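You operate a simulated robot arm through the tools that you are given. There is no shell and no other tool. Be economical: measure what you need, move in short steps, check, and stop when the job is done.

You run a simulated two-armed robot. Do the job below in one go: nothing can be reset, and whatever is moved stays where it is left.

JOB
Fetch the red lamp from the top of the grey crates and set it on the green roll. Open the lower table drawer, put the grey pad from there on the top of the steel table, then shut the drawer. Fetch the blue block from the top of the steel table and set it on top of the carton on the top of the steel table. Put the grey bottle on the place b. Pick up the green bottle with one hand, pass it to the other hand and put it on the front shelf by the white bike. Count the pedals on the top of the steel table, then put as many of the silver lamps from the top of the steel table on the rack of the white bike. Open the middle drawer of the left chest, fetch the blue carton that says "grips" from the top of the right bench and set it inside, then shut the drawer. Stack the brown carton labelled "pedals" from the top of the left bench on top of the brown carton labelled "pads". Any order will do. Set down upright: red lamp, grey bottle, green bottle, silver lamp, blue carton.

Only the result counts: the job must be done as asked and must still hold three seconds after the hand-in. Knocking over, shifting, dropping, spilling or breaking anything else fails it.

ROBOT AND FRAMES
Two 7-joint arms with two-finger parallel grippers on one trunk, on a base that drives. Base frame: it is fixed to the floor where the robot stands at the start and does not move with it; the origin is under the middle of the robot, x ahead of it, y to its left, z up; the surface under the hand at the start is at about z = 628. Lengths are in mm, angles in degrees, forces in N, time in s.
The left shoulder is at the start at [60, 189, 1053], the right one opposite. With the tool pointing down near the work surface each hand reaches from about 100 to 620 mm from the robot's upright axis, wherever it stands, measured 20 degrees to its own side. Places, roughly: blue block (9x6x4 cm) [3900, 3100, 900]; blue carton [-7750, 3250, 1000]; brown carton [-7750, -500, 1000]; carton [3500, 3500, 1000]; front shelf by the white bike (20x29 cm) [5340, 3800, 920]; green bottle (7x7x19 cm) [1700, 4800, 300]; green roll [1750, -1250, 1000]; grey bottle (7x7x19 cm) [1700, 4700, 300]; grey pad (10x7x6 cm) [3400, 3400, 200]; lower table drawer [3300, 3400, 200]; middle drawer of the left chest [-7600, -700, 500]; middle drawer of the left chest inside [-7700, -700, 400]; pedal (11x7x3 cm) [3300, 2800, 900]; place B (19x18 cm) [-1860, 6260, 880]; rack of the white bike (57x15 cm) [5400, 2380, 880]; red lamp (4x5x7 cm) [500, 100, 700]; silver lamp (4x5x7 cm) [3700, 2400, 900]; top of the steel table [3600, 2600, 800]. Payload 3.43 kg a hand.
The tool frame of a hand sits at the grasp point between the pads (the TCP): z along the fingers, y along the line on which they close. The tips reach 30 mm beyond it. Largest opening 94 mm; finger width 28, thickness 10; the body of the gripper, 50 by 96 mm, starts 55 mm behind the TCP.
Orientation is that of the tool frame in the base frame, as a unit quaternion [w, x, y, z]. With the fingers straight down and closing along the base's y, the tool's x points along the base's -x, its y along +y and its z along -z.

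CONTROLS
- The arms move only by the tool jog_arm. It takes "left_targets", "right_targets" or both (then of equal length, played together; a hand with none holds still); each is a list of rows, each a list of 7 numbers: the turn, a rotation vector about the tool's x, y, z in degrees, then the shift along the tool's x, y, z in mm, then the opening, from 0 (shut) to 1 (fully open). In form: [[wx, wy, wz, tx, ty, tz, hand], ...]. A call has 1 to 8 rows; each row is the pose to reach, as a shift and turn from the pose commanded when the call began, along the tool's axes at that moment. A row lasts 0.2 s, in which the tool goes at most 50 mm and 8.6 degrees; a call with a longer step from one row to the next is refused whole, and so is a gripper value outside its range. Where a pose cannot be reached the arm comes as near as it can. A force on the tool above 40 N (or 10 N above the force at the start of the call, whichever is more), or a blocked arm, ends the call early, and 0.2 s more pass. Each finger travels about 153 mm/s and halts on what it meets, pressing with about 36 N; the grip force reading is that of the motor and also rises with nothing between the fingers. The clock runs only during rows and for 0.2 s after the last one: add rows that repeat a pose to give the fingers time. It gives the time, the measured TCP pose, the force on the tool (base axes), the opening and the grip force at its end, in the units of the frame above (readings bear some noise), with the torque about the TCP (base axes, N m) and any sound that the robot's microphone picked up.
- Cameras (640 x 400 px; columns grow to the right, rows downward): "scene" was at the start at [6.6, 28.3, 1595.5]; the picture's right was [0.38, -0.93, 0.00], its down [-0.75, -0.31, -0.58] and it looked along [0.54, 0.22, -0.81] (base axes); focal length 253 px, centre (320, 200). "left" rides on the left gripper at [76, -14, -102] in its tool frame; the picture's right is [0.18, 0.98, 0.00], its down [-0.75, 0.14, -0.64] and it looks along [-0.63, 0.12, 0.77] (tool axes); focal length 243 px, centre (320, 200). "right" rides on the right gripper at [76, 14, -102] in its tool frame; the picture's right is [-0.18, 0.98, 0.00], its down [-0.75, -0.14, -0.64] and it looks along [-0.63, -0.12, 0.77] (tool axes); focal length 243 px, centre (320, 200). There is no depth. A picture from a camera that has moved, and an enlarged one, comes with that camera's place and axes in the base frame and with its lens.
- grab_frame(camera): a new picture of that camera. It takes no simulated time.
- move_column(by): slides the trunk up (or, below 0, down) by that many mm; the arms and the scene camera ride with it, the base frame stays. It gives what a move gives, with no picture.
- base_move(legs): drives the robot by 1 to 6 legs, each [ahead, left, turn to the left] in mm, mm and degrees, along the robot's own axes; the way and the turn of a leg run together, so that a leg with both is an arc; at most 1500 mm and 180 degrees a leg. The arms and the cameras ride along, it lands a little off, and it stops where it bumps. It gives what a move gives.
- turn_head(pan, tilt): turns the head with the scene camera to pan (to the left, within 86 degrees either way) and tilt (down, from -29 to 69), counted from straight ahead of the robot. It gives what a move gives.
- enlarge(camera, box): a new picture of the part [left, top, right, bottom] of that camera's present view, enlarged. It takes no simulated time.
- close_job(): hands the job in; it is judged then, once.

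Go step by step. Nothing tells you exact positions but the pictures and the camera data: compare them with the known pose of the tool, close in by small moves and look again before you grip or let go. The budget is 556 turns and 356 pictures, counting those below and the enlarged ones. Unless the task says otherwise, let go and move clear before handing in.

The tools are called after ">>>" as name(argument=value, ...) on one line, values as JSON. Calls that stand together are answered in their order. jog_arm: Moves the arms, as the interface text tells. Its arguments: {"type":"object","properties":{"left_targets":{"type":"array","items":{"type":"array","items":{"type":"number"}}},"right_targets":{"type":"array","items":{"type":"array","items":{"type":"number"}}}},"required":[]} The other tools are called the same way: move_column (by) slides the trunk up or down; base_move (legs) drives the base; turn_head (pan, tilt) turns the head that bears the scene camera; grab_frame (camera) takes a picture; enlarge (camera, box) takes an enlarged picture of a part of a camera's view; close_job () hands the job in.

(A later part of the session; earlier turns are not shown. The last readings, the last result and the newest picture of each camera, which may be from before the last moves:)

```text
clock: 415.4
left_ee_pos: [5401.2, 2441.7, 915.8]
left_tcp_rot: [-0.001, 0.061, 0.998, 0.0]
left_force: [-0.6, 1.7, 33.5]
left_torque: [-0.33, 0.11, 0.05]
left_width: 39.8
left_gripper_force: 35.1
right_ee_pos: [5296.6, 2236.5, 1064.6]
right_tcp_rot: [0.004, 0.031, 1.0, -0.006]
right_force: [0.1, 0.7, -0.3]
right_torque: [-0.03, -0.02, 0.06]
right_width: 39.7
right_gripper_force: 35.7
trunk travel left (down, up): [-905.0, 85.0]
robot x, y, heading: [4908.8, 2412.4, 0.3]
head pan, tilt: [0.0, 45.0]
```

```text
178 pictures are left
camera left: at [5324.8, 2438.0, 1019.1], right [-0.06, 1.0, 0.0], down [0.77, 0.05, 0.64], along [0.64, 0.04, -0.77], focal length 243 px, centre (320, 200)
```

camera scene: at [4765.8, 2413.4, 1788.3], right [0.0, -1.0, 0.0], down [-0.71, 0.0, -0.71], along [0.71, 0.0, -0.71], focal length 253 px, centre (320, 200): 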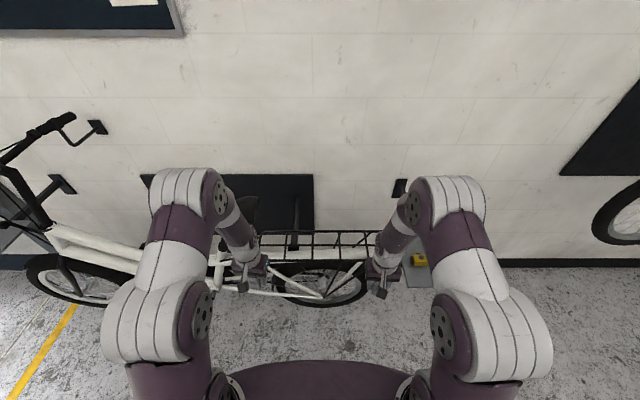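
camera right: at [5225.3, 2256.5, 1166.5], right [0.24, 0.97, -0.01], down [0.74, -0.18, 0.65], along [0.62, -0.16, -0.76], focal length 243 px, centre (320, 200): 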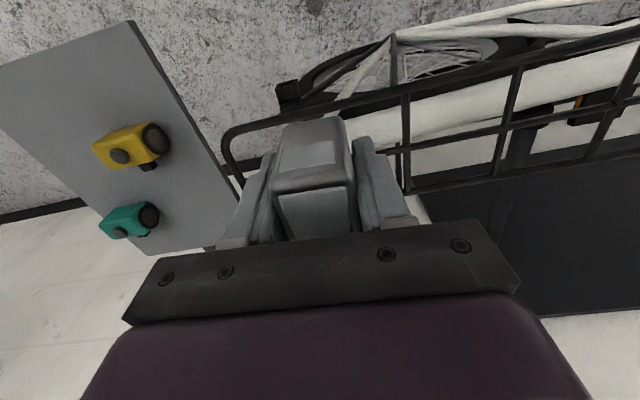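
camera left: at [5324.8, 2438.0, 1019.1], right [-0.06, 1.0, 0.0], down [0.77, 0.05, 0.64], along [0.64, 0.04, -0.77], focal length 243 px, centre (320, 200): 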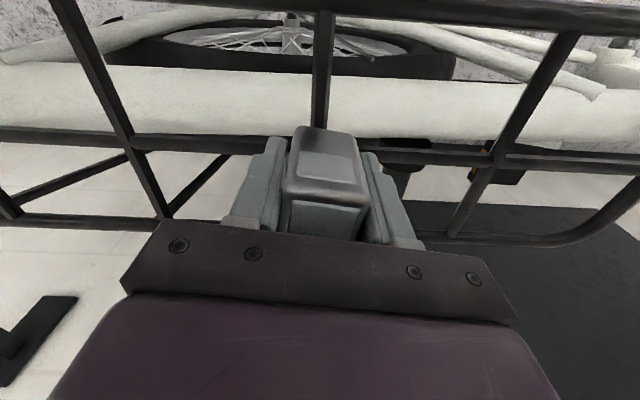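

>>> jog_arm(left_targets=[[0, 0, 0, 0, 0, -2, 0], [0, 0, 0, 0, 0, -2, 0.2], [0, 0, 0, 0, 0, -2, 0.5], [0, 0, 0, 0, 0, -2, 0.8], [0, 0, 0, 0, 0, -2, 0.8]])

>>> grab_frame(camera="left")

```text
clock: 416.6
left_ee_pos: [5399.9, 2443.8, 916.1]
left_tcp_rot: [-0.003, 0.061, 0.998, 0.002]
left_force: [2.0, 9.8, 31.4]
left_torque: [-0.88, -0.33, 0.34]
left_width: 69.2
left_gripper_force: 0.2
right_ee_pos: [5297.4, 2237.3, 1064.4]
right_tcp_rot: [0.003, 0.031, 0.999, -0.006]
right_force: [-0.6, 0.6, -1.2]
right_torque: [0.04, -0.04, 0.0]
right_width: 39.5
right_gripper_force: 36.0
trunk travel left (down, up): [-905.0, 85.0]
robot x, y, heading: [4907.6, 2408.7, 0.5]
head pan, tilt: [0.0, 45.0]
```

```text
177 pictures are left
camera left: at [5324.1, 2439.6, 1019.6], right [-0.06, 1.0, 0.0], down [0.77, 0.05, 0.64], along [0.64, 0.04, -0.77], focal length 243 px, centre (320, 200)
```

left: 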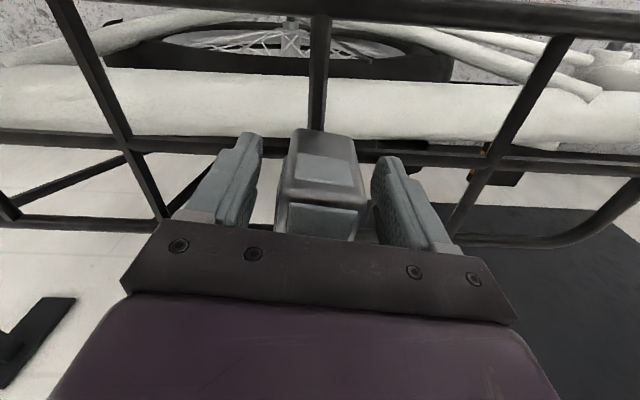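

>>> jog_arm(left_targets=[[0, 0, 0, 0, 0, -8, 0.85], [0, 0, 0, 0, 0, -20, 0.85]])

>>> grab_frame(camera="left")

>>> enlarge(camera="scene", box=[270, 220, 370, 300])

```text
clock: 417.2
left_ee_pos: [5400.4, 2443.6, 935.1]
left_tcp_rot: [-0.006, 0.062, 0.998, 0.002]
left_force: [-1.0, 0.2, -0.6]
left_torque: [0.0, 0.0, 0.0]
left_width: 79.6
left_gripper_force: 0.1
right_ee_pos: [5298.5, 2235.1, 1064.1]
right_tcp_rot: [0.002, 0.031, 0.999, -0.005]
right_force: [0.2, -0.1, -0.8]
right_torque: [0.0, 0.0, 0.0]
right_width: 39.8
right_gripper_force: 35.8
trunk travel left (down, up): [-905.0, 85.0]
robot x, y, heading: [4909.5, 2410.5, 0.6]
head pan, tilt: [0.0, 45.0]
```

```text
176 pictures are left
camera left: at [5324.8, 2438.5, 1038.3], right [-0.06, 1.0, 0.01], down [0.77, 0.04, 0.63], along [0.63, 0.04, -0.77], focal length 243 px, centre (320, 200)
```

left: 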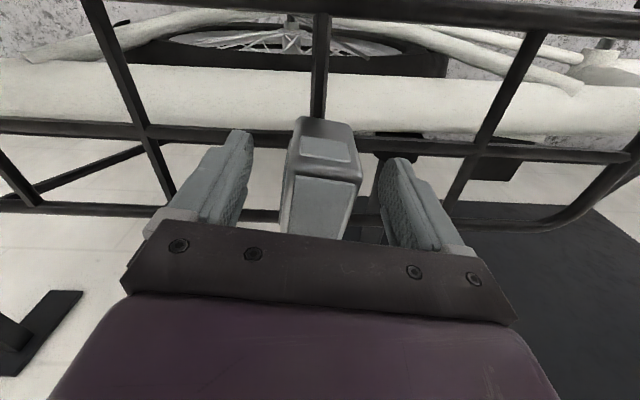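

```text
5.00 times, centred on (320, 260) of scene
camera zoom: at [4927.7, 2411.5, 1788.1], right [0.01, -1.0, 0.0], down [-0.71, -0.01, -0.71], along [0.71, 0.01, -0.71], focal length 1266 px, centre (320, -100)
```

zoom: 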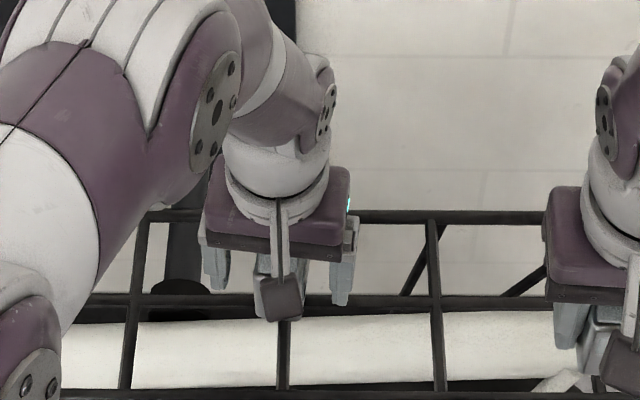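

Lamp stays standing. I raise the left hand away and check.

>>> jog_arm(left_targets=[[0, 0, 0, 0, 0, -45, 0.85], [0, 0, 0, 0, 0, -90, 0.85], [0, 0, 0, 40, 20, -120, 0.85], [0, 0, 0, 80, 50, -130, 0.85], [0, 0, 0, 110, 80, -130, 0.85]])

>>> grab_frame(camera="left")

>>> enlarge(camera="scene", box=[240, 200, 400, 300])

```text
refused: row 3 steps farther than a row can; nothing moved
```

```text
174 pictures are left
camera left: at [5324.8, 2438.5, 1038.3], right [-0.06, 1.0, 0.01], down [0.77, 0.04, 0.63], along [0.63, 0.04, -0.77], focal length 243 px, centre (320, 200)
```

left: 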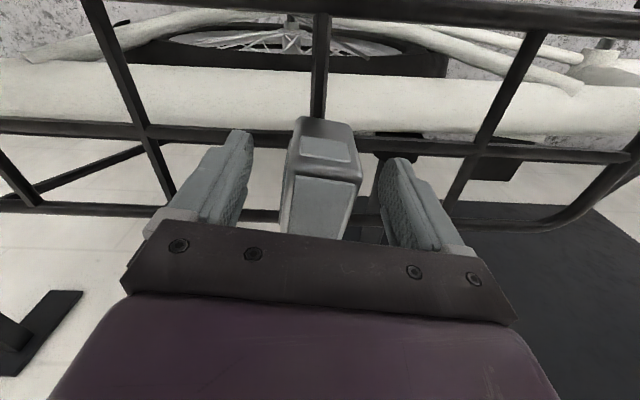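

```text
4.00 times, centred on (320, 250) of scene
camera zoom: at [4927.7, 2411.5, 1788.1], right [0.01, -1.0, 0.0], down [-0.71, -0.01, -0.71], along [0.71, 0.01, -0.71], focal length 1013 px, centre (320, 0)
```

zoom: 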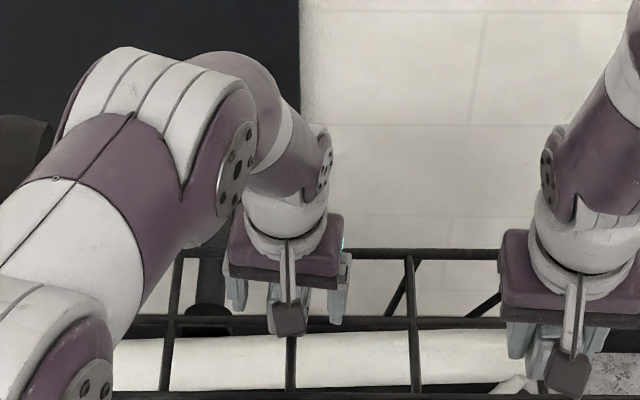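

>>> jog_arm(left_targets=[[0, 0, 0, 0, 0, -45, 0.85], [0, 0, 0, 0, 0, -90, 0.85], [0, 0, 0, 30, 15, -115, 0.85], [0, 0, 0, 65, 40, -130, 0.85], [0, 0, 0, 95, 70, -130, 0.85]])

>>> grab_frame(camera="left")

>>> enlarge(camera="scene", box=[240, 200, 400, 300])

```text
clock: 418.4
left_ee_pos: [5317.3, 2521.5, 1067.2]
left_tcp_rot: [-0.005, 0.062, 0.998, 0.001]
left_force: [-0.2, 0.7, 0.6]
left_torque: [0.0, -0.05, -0.01]
left_width: 80.0
left_gripper_force: 0.1
right_ee_pos: [5298.5, 2236.3, 1065.1]
right_tcp_rot: [0.002, 0.03, 1.0, -0.006]
right_force: [0.2, 0.0, -0.6]
right_torque: [0.0, -0.01, 0.03]
right_width: 39.7
right_gripper_force: 35.9
trunk travel left (down, up): [-905.0, 85.0]
robot x, y, heading: [4907.3, 2408.1, 0.4]
head pan, tilt: [0.0, 45.0]
```

```text
172 pictures are left
camera left: at [5241.7, 2515.7, 1171.3], right [-0.06, 1.0, 0.0], down [0.77, 0.04, 0.63], along [0.63, 0.04, -0.77], focal length 243 px, centre (320, 200)
```

left: 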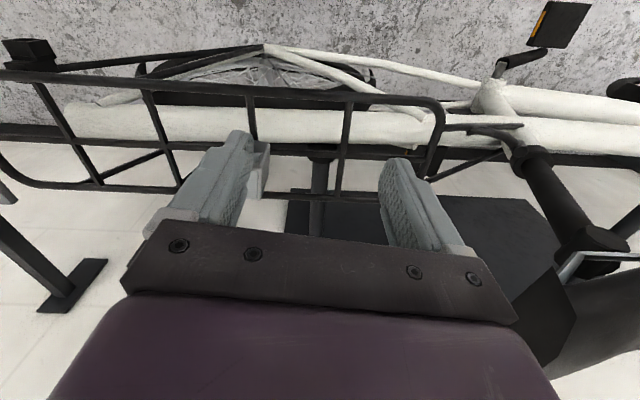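

```text
4.00 times, centred on (320, 250) of scene
camera zoom: at [4928.5, 2412.6, 1788.3], right [0.01, -1.0, 0.0], down [-0.71, -0.01, -0.71], along [0.71, 0.01, -0.71], focal length 1013 px, centre (320, 0)
```

zoom: 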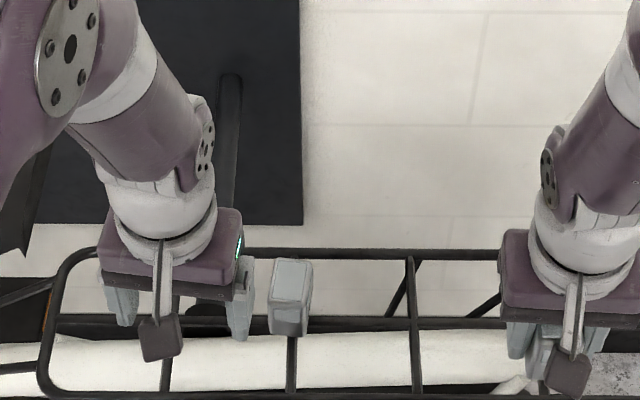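

>>> jog_arm(right_targets=[[0, 0, 0, 0, 45, 0, 0], [0, 0, 0, -25, 85, 0, 0], [0, 0, 0, -60, 94, 20, 0], [0, 0, 0, -96, 94, 35, 0]])

>>> grab_frame(camera="right")

```text
clock: 419.4
left_ee_pos: [5317.6, 2518.6, 1067.4]
left_tcp_rot: [-0.006, 0.061, 0.998, 0.002]
left_force: [-0.1, 0.6, -0.6]
left_torque: [0.04, 0.01, -0.03]
left_width: 79.7
left_gripper_force: 0.0
right_ee_pos: [5400.2, 2325.1, 1027.9]
right_tcp_rot: [0.002, 0.031, 0.999, -0.006]
right_force: [0.2, 0.5, -0.8]
right_torque: [-0.01, 0.02, -0.01]
right_width: 39.6
right_gripper_force: 36.2
trunk travel left (down, up): [-905.0, 85.0]
robot x, y, heading: [4909.5, 2409.5, 0.4]
head pan, tilt: [0.0, 45.0]
```

```text
170 pictures are left
camera right: at [5323.7, 2345.6, 1131.6], right [0.24, 0.97, -0.01], down [0.74, -0.18, 0.65], along [0.62, -0.16, -0.76], focal length 243 px, centre (320, 200)
```

right: 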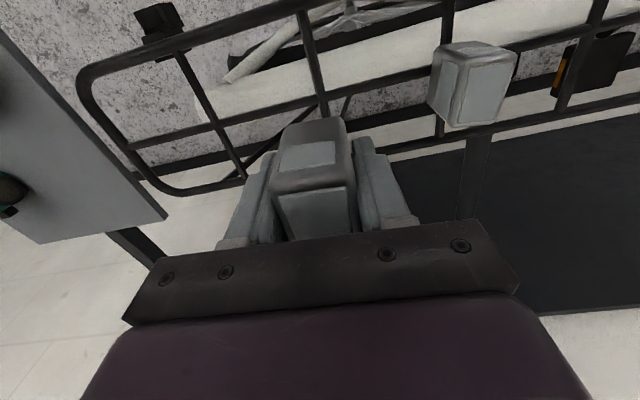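

>>> jog_arm(right_targets=[[0, 0, 0, 0, 3, 45, 0], [0, 0, 0, 0, 3, 90, 0], [0, 0, 0, 0, 3, 100, 0], [0, 0, 0, 0, 3, 104, 0]])

>>> grab_frame(camera="right")

```text
clock: 420.4
left_ee_pos: [5320.1, 2520.6, 1066.4]
left_tcp_rot: [-0.005, 0.062, 0.998, 0.001]
left_force: [0.3, -0.1, -0.5]
left_torque: [-0.04, 0.02, 0.04]
left_width: 79.9
left_gripper_force: 0.1
right_ee_pos: [5399.5, 2325.8, 922.8]
right_tcp_rot: [0.002, 0.03, 1.0, -0.005]
right_force: [-1.1, 0.0, 0.1]
right_torque: [-0.02, -0.01, -0.02]
right_width: 39.6
right_gripper_force: 36.0
trunk travel left (down, up): [-905.0, 85.0]
robot x, y, heading: [4906.0, 2410.5, 0.5]
head pan, tilt: [0.0, 45.0]
```

```text
169 pictures are left
camera right: at [5324.2, 2346.1, 1026.8], right [0.24, 0.97, -0.01], down [0.74, -0.18, 0.65], along [0.63, -0.16, -0.76], focal length 243 px, centre (320, 200)
```

right: 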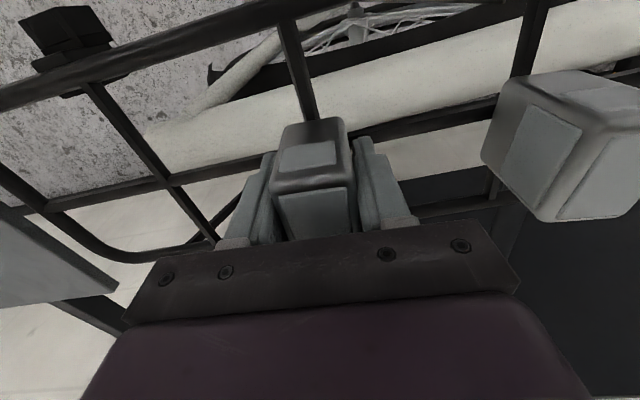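

>>> jog_arm(right_targets=[[0, 0, 0, 0, 2, 2, 0], [0, 0, 0, 0, 2, 4, 0], [0, 0, 0, 0, 2, 6, 0], [0, 0, 0, 0, 2, 8, 0]])

```text
clock: 421.4
left_ee_pos: [5316.9, 2519.0, 1067.9]
left_tcp_rot: [-0.004, 0.062, 0.998, 0.002]
left_force: [-0.6, -0.2, -0.3]
left_torque: [-0.03, -0.01, 0.03]
left_width: 79.6
left_gripper_force: 0.0
right_ee_pos: [5402.2, 2327.6, 918.3]
right_tcp_rot: [0.004, 0.03, 1.0, -0.005]
right_force: [-1.1, -2.2, 23.4]
right_torque: [0.25, -0.12, 0.01]
right_width: 40.1
right_gripper_force: 35.9
trunk travel left (down, up): [-905.0, 85.0]
robot x, y, heading: [4904.9, 2410.1, 0.5]
head pan, tilt: [0.0, 45.0]
```

>>> jog_arm(right_targets=[[0, 0, 0, 0, 0, -2, 0], [0, 0, 0, 0, 0, -2, 0.25], [0, 0, 0, 0, 0, -2, 0.5], [0, 0, 0, 0, 0, -2, 0.75], [0, 0, 0, 0, 0, -10, 0.75]])

>>> grab_frame(camera="right")

```text
clock: 422.6
left_ee_pos: [5318.5, 2520.6, 1067.4]
left_tcp_rot: [-0.005, 0.062, 0.998, 0.003]
left_force: [0.0, 0.3, 0.5]
left_torque: [-0.01, 0.0, -0.02]
left_width: 79.9
left_gripper_force: 0.1
right_ee_pos: [5400.0, 2326.2, 926.7]
right_tcp_rot: [0.002, 0.031, 1.0, -0.005]
right_force: [0.3, -0.3, -0.9]
right_torque: [-0.02, -0.04, -0.01]
right_width: 70.5
right_gripper_force: 0.0
trunk travel left (down, up): [-905.0, 85.0]
robot x, y, heading: [4909.3, 2412.2, 0.5]
head pan, tilt: [0.0, 45.0]
```

```text
168 pictures are left
camera right: at [5325.7, 2347.8, 1029.4], right [0.24, 0.97, -0.01], down [0.74, -0.18, 0.65], along [0.63, -0.16, -0.76], focal length 243 px, centre (320, 200)
```

right: 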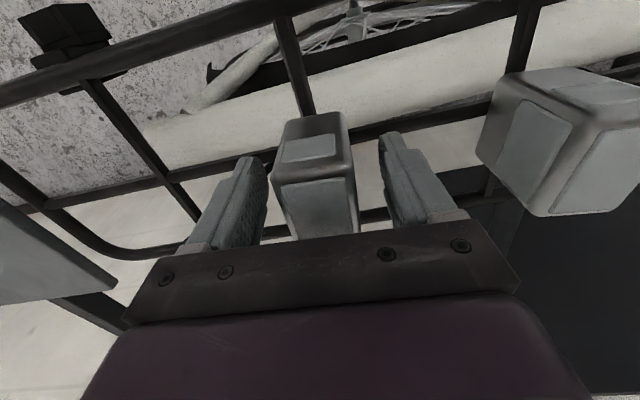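

>>> jog_arm(right_targets=[[0, 0, 0, 0, 0, -45, 0.75], [0, 0, 0, 0, 0, -90, 0.75], [0, 0, 0, 20, -15, -125, 0.75], [0, 0, 0, 55, -45, -130, 0.75], [0, 0, 0, 85, -75, -130, 0.75]])

>>> enlarge(camera="scene", box=[240, 200, 400, 300])

```text
clock: 423.8
left_ee_pos: [5317.7, 2518.8, 1068.4]
left_tcp_rot: [-0.005, 0.062, 0.998, 0.002]
left_force: [-0.1, 0.8, 0.3]
left_torque: [0.0, -0.05, -0.04]
left_width: 80.0
left_gripper_force: 0.1
right_ee_pos: [5311.0, 2259.9, 1057.8]
right_tcp_rot: [0.003, 0.03, 1.0, -0.004]
right_force: [-0.8, -0.6, -1.0]
right_torque: [-0.01, -0.02, 0.0]
right_width: 70.5
right_gripper_force: 0.0
trunk travel left (down, up): [-905.0, 85.0]
robot x, y, heading: [4910.5, 2407.5, 0.3]
head pan, tilt: [0.0, 45.0]
```

```text
4.00 times, centred on (320, 250) of scene
camera zoom: at [4928.1, 2410.1, 1788.4], right [0.01, -1.0, 0.0], down [-0.71, -0.01, -0.71], along [0.71, 0.01, -0.71], focal length 1013 px, centre (320, 0)
```

zoom: 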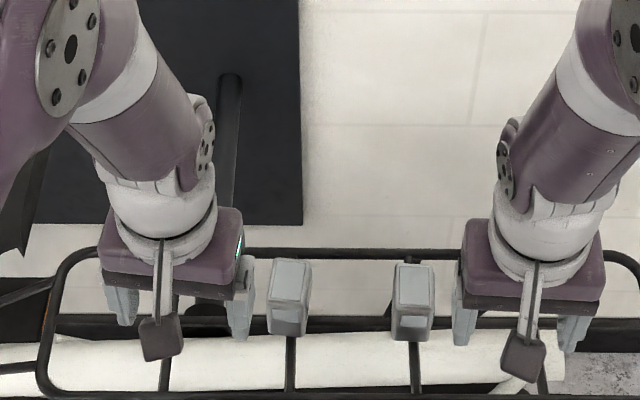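

Both silver lamps stand on the rack. Next the blue block near (3866, 3111).

>>> base_move(legs=[[-320, 0, 0], [0, 0, 180]])

>>> turn_head(pan=-30, tilt=40)

>>> grab_frame(camera="scene")

```text
clock: 433.2
left_ee_pos: [4174.2, 2306.0, 1067.8]
left_tcp_rot: [0.002, 0.997, -0.071, 0.005]
left_force: [0.2, -0.2, -0.4]
left_torque: [0.02, 0.07, -0.03]
left_width: 80.0
left_gripper_force: 0.1
right_ee_pos: [4185.0, 2564.5, 1056.4]
right_tcp_rot: [-0.005, 0.999, -0.039, -0.001]
right_force: [-1.2, -0.2, -0.7]
right_torque: [0.03, 0.01, 0.0]
right_width: 70.5
right_gripper_force: 0.1
trunk travel left (down, up): [-905.0, 85.0]
robot x, y, heading: [4585.6, 2407.6, 179.3]
head pan, tilt: [0.0, 45.0]
```

```text
clock: 434.2
left_ee_pos: [4176.1, 2305.0, 1066.9]
left_tcp_rot: [0.002, 0.998, -0.07, 0.005]
left_force: [-0.3, -0.3, 1.1]
left_torque: [-0.04, 0.04, 0.01]
left_width: 79.9
left_gripper_force: 0.1
right_ee_pos: [4184.3, 2563.8, 1057.5]
right_tcp_rot: [-0.005, 0.999, -0.039, -0.001]
right_force: [-0.1, 0.0, -0.4]
right_torque: [-0.02, -0.02, -0.01]
right_width: 70.4
right_gripper_force: 0.0
trunk travel left (down, up): [-905.0, 85.0]
robot x, y, heading: [4586.4, 2410.1, 179.5]
head pan, tilt: [-30.0, 40.0]
```

```text
166 pictures are left
camera scene: at [4572.2, 2451.1, 1795.6], right [0.51, 0.86, 0.0], down [0.55, -0.33, -0.77], along [-0.66, 0.39, -0.64], focal length 253 px, centre (320, 200)
```

scene: 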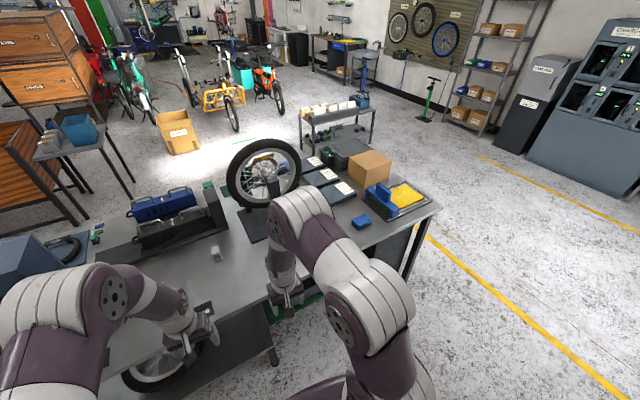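

>>> base_move(legs=[[0, -600, 0.5], [200, 0, 0]])

>>> grab_frame(camera="right")

```text
clock: 438.8
left_ee_pos: [3978.0, 2897.8, 1067.2]
left_tcp_rot: [0.002, 0.998, -0.068, 0.004]
left_force: [-0.4, 0.6, -0.9]
left_torque: [0.01, 0.01, 0.0]
left_width: 80.0
left_gripper_force: 0.1
right_ee_pos: [3987.5, 3158.0, 1057.7]
right_tcp_rot: [-0.005, 0.999, -0.036, -0.002]
right_force: [0.0, -0.2, -0.6]
right_torque: [-0.02, -0.03, -0.02]
right_width: 70.7
right_gripper_force: 0.0
trunk travel left (down, up): [-905.0, 85.0]
robot x, y, heading: [4386.1, 3005.4, 179.8]
head pan, tilt: [-30.0, 40.0]
```

```text
165 pictures are left
camera right: at [4062.7, 3137.7, 1161.6], right [-0.25, -0.97, -0.01], down [-0.74, 0.19, 0.65], along [-0.62, 0.17, -0.76], focal length 243 px, centre (320, 200)
```

right: 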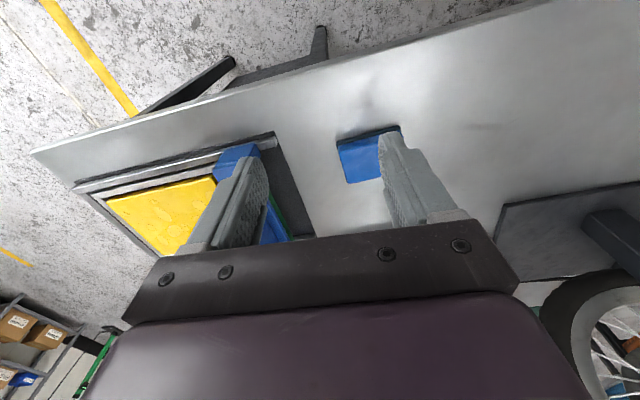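

>>> jog_arm(right_targets=[[0, 0, -2, -30, 18, 30, 1], [0, 0, -4, -60, 36, 60, 1], [0, 0, -4, -93, 55, 85, 1]])

>>> grab_frame(camera="right")

>>> enlarge(camera="right", box=[230, 60, 390, 180])

```text
clock: 439.6
left_ee_pos: [3973.9, 2898.2, 1067.3]
left_tcp_rot: [0.001, 0.998, -0.068, 0.005]
left_force: [-0.5, 0.8, -0.9]
left_torque: [0.04, 0.0, -0.01]
left_width: 79.6
left_gripper_force: 0.1
right_ee_pos: [3887.8, 3110.5, 971.1]
right_tcp_rot: [-0.005, 1.0, -0.001, -0.001]
right_force: [0.4, -1.3, -0.5]
right_torque: [-0.01, 0.01, -0.01]
right_width: 94.1
right_gripper_force: 0.1
trunk travel left (down, up): [-905.0, 85.0]
robot x, y, heading: [4386.2, 2999.6, 180.0]
head pan, tilt: [-30.0, 40.0]
```

```text
164 pictures are left
camera right: at [3964.1, 3095.7, 1075.6], right [-0.19, -0.98, -0.01], down [-0.75, 0.14, 0.65], along [-0.63, 0.13, -0.76], focal length 243 px, centre (320, 200)
```

right: 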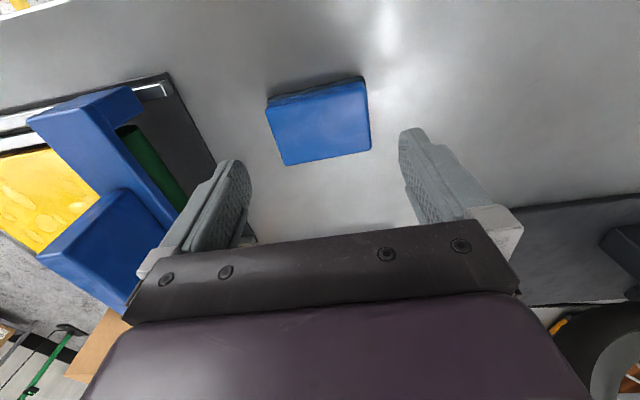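

```text
3.33 times, centred on (310, 120) of right
camera zoom: at [3964.1, 3095.7, 1075.6], right [-0.19, -0.98, -0.01], down [-0.75, 0.14, 0.65], along [-0.63, 0.13, -0.76], focal length 809 px, centre (353, 467)
```

zoom: 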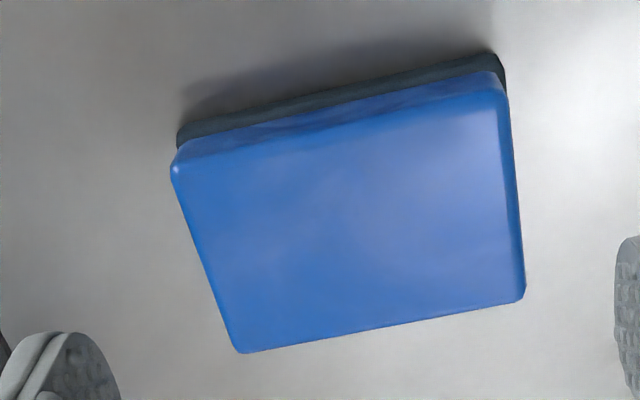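

>>> jog_arm(right_targets=[[0, 0, 8.5, -3, 0, 0, 1], [0, 0, 17, -6, 0, 0, 1], [0, 0, 25.5, -9, 0, 0, 1], [0, 0, 34, -12, 0, 0, 1], [0, 0, 42.5, -12, -3, 0, 1], [0, 0, 51, -12, -3, 0, 1], [0, 0, 59.5, -12, -3, 0, 1], [0, 0, 68, -12, -3, 0, 1]])

>>> jog_arm(right_targets=[[0, 0, 8, 0, 0, 0, 1], [0, 0, 16, 0, 0, 0, 1], [0, 0, 22, 0, 0, 0, 1]])

>>> grab_frame(camera="right")

```text
clock: 441.4
left_ee_pos: [3975.8, 2899.1, 1068.5]
left_tcp_rot: [0.002, 0.998, -0.069, 0.005]
left_force: [-0.3, 0.3, 0.8]
left_torque: [0.02, 0.05, -0.01]
left_width: 79.8
left_gripper_force: 0.2
right_ee_pos: [3877.8, 3114.8, 971.6]
right_tcp_rot: [-0.003, 0.828, -0.561, -0.004]
right_force: [-0.2, 0.5, -0.1]
right_torque: [0.03, -0.01, 0.01]
right_width: 93.9
right_gripper_force: 0.0
trunk travel left (down, up): [-905.0, 85.0]
robot x, y, heading: [4391.1, 3000.5, 179.8]
head pan, tilt: [-30.0, 40.0]
```

```text
clock: 442.2
left_ee_pos: [3976.7, 2900.1, 1067.8]
left_tcp_rot: [0.002, 0.998, -0.069, 0.005]
left_force: [0.3, -1.2, -0.4]
left_torque: [0.0, 0.0, 0.0]
left_width: 79.8
left_gripper_force: 0.0
right_ee_pos: [3876.6, 3112.3, 971.7]
right_tcp_rot: [0.002, -0.705, 0.709, 0.005]
right_force: [0.3, 0.9, 0.8]
right_torque: [0.0, 0.0, 0.0]
right_width: 93.8
right_gripper_force: 0.2
trunk travel left (down, up): [-905.0, 85.0]
robot x, y, heading: [4387.9, 3001.4, 179.7]
head pan, tilt: [-30.0, 40.0]
```

```text
162 pictures are left
camera right: at [3862.3, 3037.4, 1075.2], right [-0.98, 0.19, 0.01], down [0.15, 0.75, 0.65], along [0.12, 0.64, -0.76], focal length 243 px, centre (320, 200)
```

right: 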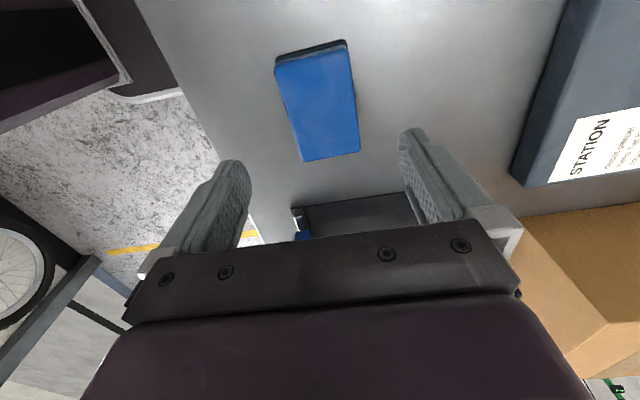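

>>> jog_arm(right_targets=[[0, 0, 0, 0, 0, 45, 1], [0, 0, 0, 0, 0, 85, 1], [0, 0, 0, 0, 0, 98, 1], [0, 0, 0, 0, 0, 98, 0.4], [0, 0, 0, 0, 0, 98, 0], [0, 0, 0, 0, 0, 98, 0]])

>>> grab_frame(camera="right")

```text
clock: 443.6
left_ee_pos: [3977.7, 2899.5, 1067.2]
left_tcp_rot: [0.002, 0.998, -0.068, 0.005]
left_force: [-0.6, 0.5, -0.3]
left_torque: [0.02, -0.01, 0.03]
left_width: 80.2
left_gripper_force: 0.1
right_ee_pos: [3876.0, 3113.0, 874.6]
right_tcp_rot: [0.003, -0.706, 0.708, 0.005]
right_force: [-0.4, -0.4, 2.5]
right_torque: [0.0, 0.16, 0.02]
right_width: 61.8
right_gripper_force: 36.6
trunk travel left (down, up): [-905.0, 85.0]
robot x, y, heading: [4386.5, 3005.7, 180.0]
head pan, tilt: [-30.0, 40.0]
```

```text
161 pictures are left
camera right: at [3862.1, 3036.6, 978.3], right [-0.98, 0.19, 0.01], down [0.15, 0.75, 0.65], along [0.12, 0.64, -0.76], focal length 243 px, centre (320, 200)
```

right: 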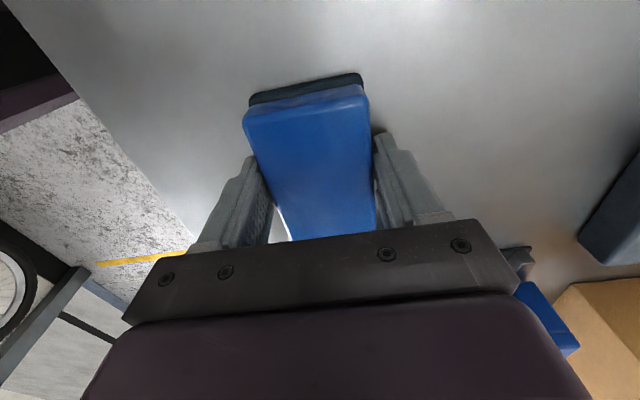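

>>> jog_arm(right_targets=[[0, 0, 0, 0, 0, -45, 0], [0, 0, 0, 0, 0, -90, 0], [0, 0, 0, 0, 0, -135, 0], [0, 0, 0, 0, 0, -175, 0], [0, 0, 0, 0, 0, -205, 0]])

>>> move_column(by=84)

>>> base_move(legs=[[-150, 0, 0], [0, -1200, 0], [1000, 0, 0], [0, 0, 90]])

>>> turn_head(pan=0, tilt=50)

>>> grab_frame(camera="scene")

```text
clock: 444.8
left_ee_pos: [3978.3, 2899.2, 1066.8]
left_tcp_rot: [0.002, 0.998, -0.069, 0.005]
left_force: [0.3, -0.8, 1.2]
left_torque: [-0.03, 0.0, 0.0]
left_width: 79.8
left_gripper_force: 0.0
right_ee_pos: [3874.4, 3110.7, 1078.5]
right_tcp_rot: [0.003, -0.705, 0.709, 0.005]
right_force: [1.1, 0.4, -0.7]
right_torque: [0.0, 0.03, 0.01]
right_width: 61.9
right_gripper_force: 36.3
trunk travel left (down, up): [-905.0, 85.0]
robot x, y, heading: [4386.7, 3005.8, 179.5]
head pan, tilt: [-30.0, 40.0]
```

```text
clock: 446.0
left_ee_pos: [3976.9, 2899.5, 1152.0]
left_tcp_rot: [0.003, 0.998, -0.067, 0.004]
left_force: [-0.1, -0.3, 0.5]
left_torque: [-0.01, -0.01, -0.03]
left_width: 79.8
left_gripper_force: 0.2
right_ee_pos: [3874.1, 3110.5, 1162.5]
right_tcp_rot: [0.003, -0.706, 0.708, 0.005]
right_force: [-0.1, 0.1, -1.7]
right_torque: [0.0, 0.03, 0.01]
right_width: 61.9
right_gripper_force: 36.5
trunk travel left (down, up): [-989.0, 1.0]
robot x, y, heading: [4387.5, 3004.3, 179.8]
head pan, tilt: [-30.0, 40.0]
```

```text
clock: 461.5
left_ee_pos: [3667.1, 3808.6, 1151.0]
left_tcp_rot: [-0.002, 0.761, 0.649, 0.005]
left_force: [-0.7, 0.9, -0.2]
left_torque: [0.04, 0.02, 0.01]
left_width: 79.9
left_gripper_force: 0.0
right_ee_pos: [3452.6, 3711.3, 1159.6]
right_tcp_rot: [0.001, 1.0, -0.013, -0.005]
right_force: [-0.7, -0.7, -1.1]
right_torque: [-0.01, -0.01, 0.01]
right_width: 61.5
right_gripper_force: 35.6
trunk travel left (down, up): [-989.0, 1.0]
robot x, y, heading: [3568.5, 4224.6, -91.5]
head pan, tilt: [-30.0, 40.0]
```

```text
clock: 462.5
left_ee_pos: [3667.5, 3808.6, 1152.1]
left_tcp_rot: [-0.002, 0.761, 0.648, 0.005]
left_force: [-0.2, 0.0, 0.5]
left_torque: [0.0, -0.01, 0.02]
left_width: 79.8
left_gripper_force: 0.0
right_ee_pos: [3453.4, 3711.1, 1161.3]
right_tcp_rot: [0.002, 1.0, -0.013, -0.005]
right_force: [0.1, -0.4, -1.9]
right_torque: [0.01, -0.01, -0.01]
right_width: 61.9
right_gripper_force: 36.1
trunk travel left (down, up): [-989.0, 1.0]
robot x, y, heading: [3569.8, 4225.4, -91.6]
head pan, tilt: [0.0, 50.0]
```

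```text
160 pictures are left
camera scene: at [3570.3, 4205.9, 1865.5], right [-1.0, 0.03, 0.0], down [0.02, 0.77, -0.64], along [-0.02, -0.64, -0.77], focal length 253 px, centre (320, 200)
```

scene: 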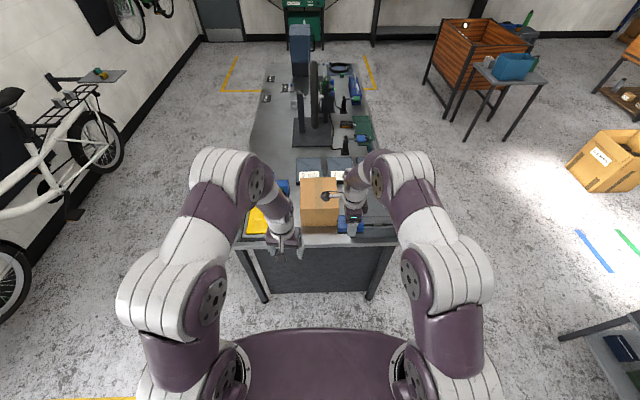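

>>> enlarge(camera="scene", box=[240, 160, 400, 260])

>>> grab_frame(camera="right")

```text
4.00 times, centred on (320, 210) of scene
camera zoom: at [3570.3, 4205.9, 1865.5], right [-1.0, 0.03, 0.0], down [0.02, 0.77, -0.64], along [-0.02, -0.64, -0.77], focal length 1013 px, centre (320, 160)
```

zoom: 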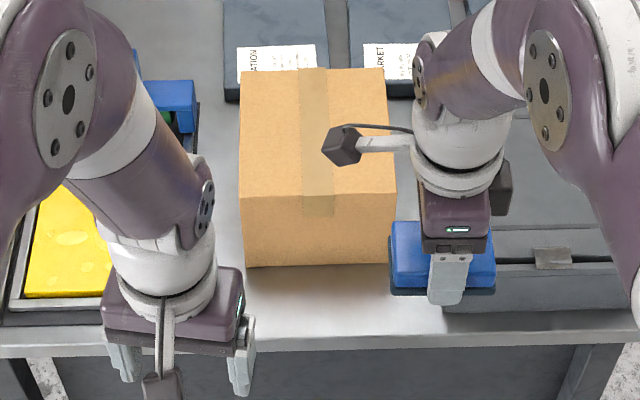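

```text
158 pictures are left
camera right: at [3529.7, 3696.3, 1264.4], right [-0.21, -0.98, 0.01], down [-0.74, 0.16, 0.65], along [-0.64, 0.13, -0.76], focal length 243 px, centre (320, 200)
```

right: 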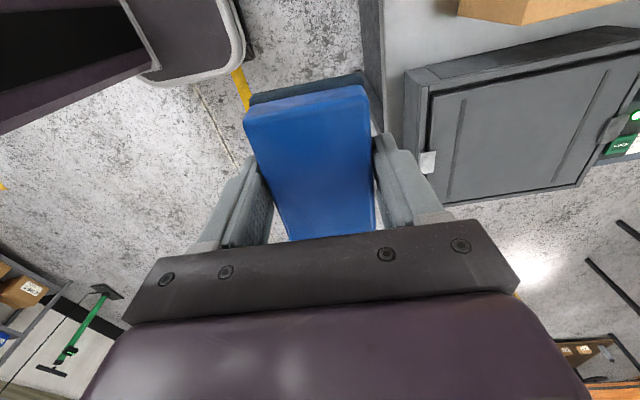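

>>> base_move(legs=[[0, 0, 1.6], [250, 0, 0]])

>>> grab_frame(camera="right")

>>> grab_frame(camera="scene")

```text
clock: 464.7
left_ee_pos: [3677.1, 3560.4, 1151.4]
left_tcp_rot: [-0.001, 0.753, 0.659, 0.005]
left_force: [0.7, -0.2, 0.3]
left_torque: [-0.01, 0.01, 0.0]
left_width: 79.8
left_gripper_force: 0.1
right_ee_pos: [3466.8, 3457.9, 1162.1]
right_tcp_rot: [0.002, 1.0, 0.0, -0.005]
right_force: [-0.6, -0.2, -2.2]
right_torque: [-0.01, -0.02, -0.04]
right_width: 61.5
right_gripper_force: 36.0
trunk travel left (down, up): [-989.0, 1.0]
robot x, y, heading: [3574.2, 3972.3, -90.1]
head pan, tilt: [0.0, 50.0]
```

```text
157 pictures are left
camera right: at [3544.0, 3445.8, 1265.4], right [-0.18, -0.98, 0.01], down [-0.75, 0.14, 0.65], along [-0.64, 0.11, -0.76], focal length 243 px, centre (320, 200)
```

right: 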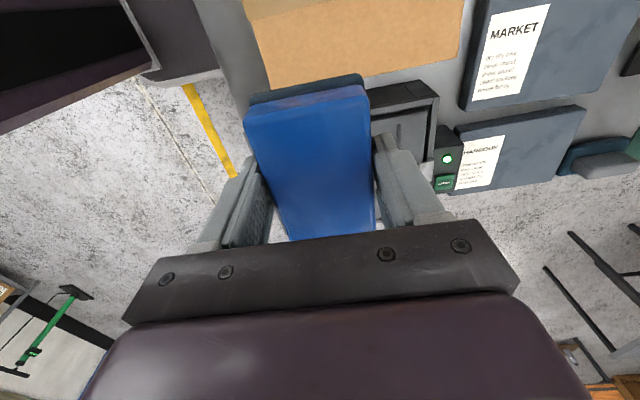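

```text
156 pictures are left
camera scene: at [3570.8, 3957.4, 1865.5], right [-1.0, 0.0, 0.0], down [0.0, 0.77, -0.64], along [0.0, -0.64, -0.77], focal length 253 px, centre (320, 200)
```

scene: 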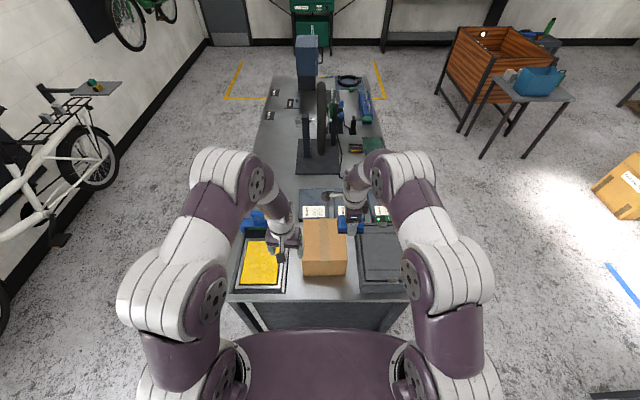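

>>> jog_arm(left_targets=[[0, 0, 0, 0, 35, 0, 0.85], [0, 0, 0, 20, 70, 0, 0.85], [0, 0, 0, 20, 70, 0, 0.85]], right_targets=[[0, 0, 0, 28, 10, 0, 0], [0, 0, 0, 56, 20, 10, 0], [0, 0, 0, 85, 28, 40, 0]])

>>> grab_frame(camera="right")

>>> enlarge(camera="scene", box=[240, 180, 400, 300])

```text
clock: 465.5
left_ee_pos: [3749.9, 3569.7, 1149.0]
left_tcp_rot: [-0.003, 0.752, 0.659, 0.006]
left_force: [-0.3, -0.3, -0.3]
left_torque: [0.01, -0.01, -0.03]
left_width: 79.9
left_gripper_force: 0.1
right_ee_pos: [3550.4, 3424.3, 1119.5]
right_tcp_rot: [0.001, 1.0, 0.0, -0.005]
right_force: [-0.2, 0.2, -1.7]
right_torque: [-0.02, 0.0, -0.02]
right_width: 62.0
right_gripper_force: 35.5
trunk travel left (down, up): [-989.0, 1.0]
robot x, y, heading: [3572.0, 3969.4, -90.0]
head pan, tilt: [0.0, 50.0]
```

```text
155 pictures are left
camera right: at [3628.5, 3411.3, 1222.1], right [-0.18, -0.98, 0.0], down [-0.75, 0.14, 0.65], along [-0.64, 0.12, -0.76], focal length 243 px, centre (320, 200)
```

right: 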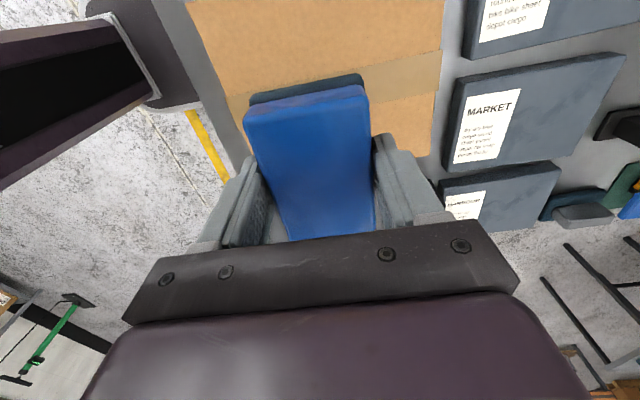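

```text
3.33 times, centred on (320, 240) of scene
camera zoom: at [3570.4, 3951.5, 1865.4], right [-1.0, 0.0, 0.0], down [0.0, 0.77, -0.64], along [0.0, -0.64, -0.77], focal length 844 px, centre (320, 67)
```

zoom: 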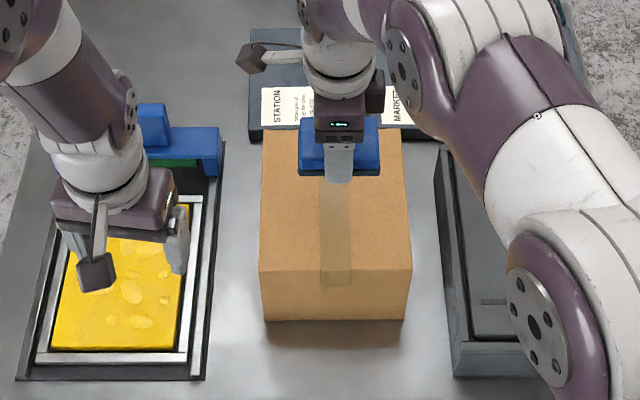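

>>> jog_arm(right_targets=[[0, 0, 0, 0, 0, 45, 0], [0, 0, 0, 0, 0, 85, 0], [0, 0, 0, 0, 0, 92, 0], [0, 0, 0, 0, 0, 96, 0], [0, 0, 0, 0, 0, 100, 0], [0, 0, 0, 0, 0, 104, 0]])

>>> enlarge(camera="scene", box=[240, 180, 400, 300])

```text
clock: 466.9
left_ee_pos: [3749.6, 3571.9, 1149.7]
left_tcp_rot: [-0.002, 0.752, 0.659, 0.006]
left_force: [-0.7, 0.0, 0.1]
left_torque: [0.01, -0.02, 0.01]
left_width: 79.9
left_gripper_force: 0.2
right_ee_pos: [3549.5, 3427.4, 1016.4]
right_tcp_rot: [0.001, 1.0, 0.0, -0.005]
right_force: [-0.1, -0.6, -1.0]
right_torque: [0.0, -0.02, 0.01]
right_width: 61.8
right_gripper_force: 36.0
trunk travel left (down, up): [-989.0, 1.0]
robot x, y, heading: [3570.8, 3971.4, -90.3]
head pan, tilt: [0.0, 50.0]
```

```text
3.33 times, centred on (320, 240) of scene
camera zoom: at [3570.8, 3954.4, 1865.4], right [-1.0, 0.0, 0.0], down [0.0, 0.77, -0.64], along [0.0, -0.64, -0.77], focal length 844 px, centre (320, 67)
```

zoom: 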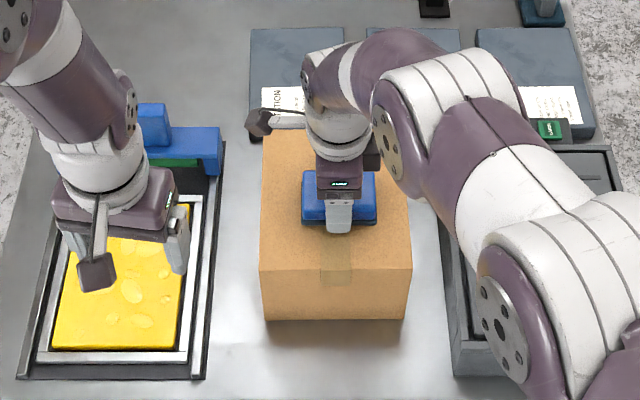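

>>> jog_arm(right_targets=[[0, 0, 0, 0, 0, 3, 0], [0, 0, 0, 0, 0, 6, 0], [0, 0, 0, 0, 0, 9, 0], [0, 0, 0, 0, 0, 12, 0], [0, 0, 0, 0, 0, 15, 0], [0, 0, 0, 0, 0, 18, 0]])

```text
clock: 467.8
left_ee_pos: [3748.0, 3573.6, 1151.7]
left_tcp_rot: [-0.002, 0.752, 0.659, 0.004]
left_force: [-0.4, 0.2, 0.1]
left_torque: [0.01, 0.01, -0.03]
left_width: 79.9
left_gripper_force: 0.1
right_ee_pos: [3551.2, 3427.9, 1010.0]
right_tcp_rot: [0.006, 1.0, -0.001, -0.004]
right_force: [-1.4, 6.2, 13.8]
right_torque: [0.37, 0.23, -0.09]
right_width: 62.0
right_gripper_force: 36.5
trunk travel left (down, up): [-989.0, 1.0]
robot x, y, heading: [3568.8, 3972.5, -90.0]
head pan, tilt: [0.0, 50.0]
stopped in row 4 (right hand): the force on the tool passed its limit at 46 N (the readings are from after the stop); the commanded pose is now the measured one
```

>>> jog_arm(right_targets=[[0, 0, 0, 0, 0, -1, 0.4], [0, 0, 0, 0, 0, -1, 0.8], [0, 0, 0, 0, 0, -1, 1], [0, 0, 0, 0, 0, -2, 1], [0, 0, 0, 0, 0, -40, 1], [0, 0, 0, 0, 0, -85, 1], [0, 0, 0, 0, 0, -130, 1]])

>>> enlarge(camera="scene", box=[240, 180, 400, 300])

>>> grab_frame(camera="right")

```text
clock: 469.4
left_ee_pos: [3749.0, 3572.5, 1151.1]
left_tcp_rot: [-0.002, 0.752, 0.659, 0.006]
left_force: [0.5, -0.4, -0.3]
left_torque: [0.0, -0.03, -0.02]
left_width: 79.8
left_gripper_force: 0.0
right_ee_pos: [3550.7, 3429.0, 1140.8]
right_tcp_rot: [0.004, 1.0, 0.0, -0.004]
right_force: [-0.9, 0.1, 0.2]
right_torque: [0.02, 0.01, 0.02]
right_width: 94.0
right_gripper_force: 0.2
trunk travel left (down, up): [-989.0, 1.0]
robot x, y, heading: [3571.9, 3971.5, -90.0]
head pan, tilt: [0.0, 50.0]
```

```text
3.33 times, centred on (320, 240) of scene
camera zoom: at [3570.8, 3955.3, 1865.3], right [-1.0, 0.0, 0.0], down [0.0, 0.77, -0.64], along [0.0, -0.64, -0.77], focal length 844 px, centre (320, 67)
```

zoom: 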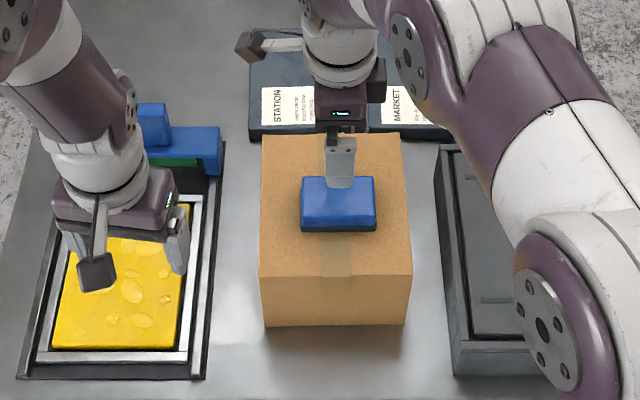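

```text
151 pictures are left
camera right: at [3628.3, 3415.8, 1243.3], right [-0.18, -0.98, 0.01], down [-0.75, 0.15, 0.65], along [-0.64, 0.11, -0.76], focal length 243 px, centre (320, 200)
```

right: 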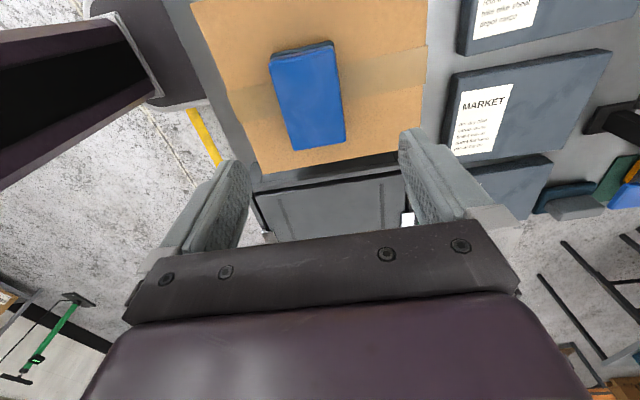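

>>> enlarge(camera="scene", box=[240, 50, 400, 190])

```text
2.86 times, centred on (320, 120) of scene
camera zoom: at [3570.8, 3955.3, 1865.3], right [-1.0, 0.0, 0.0], down [0.0, 0.77, -0.64], along [0.0, -0.64, -0.77], focal length 724 px, centre (320, 429)
```

zoom: 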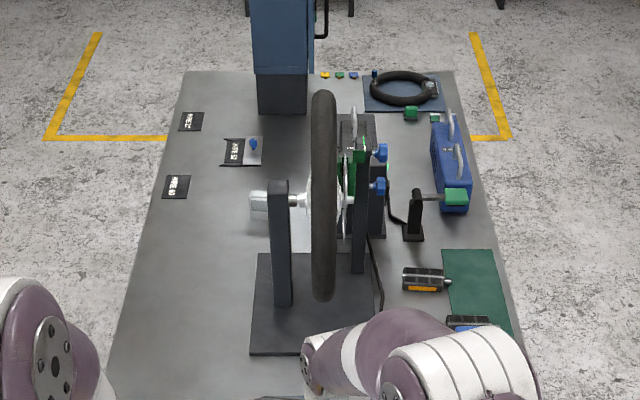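

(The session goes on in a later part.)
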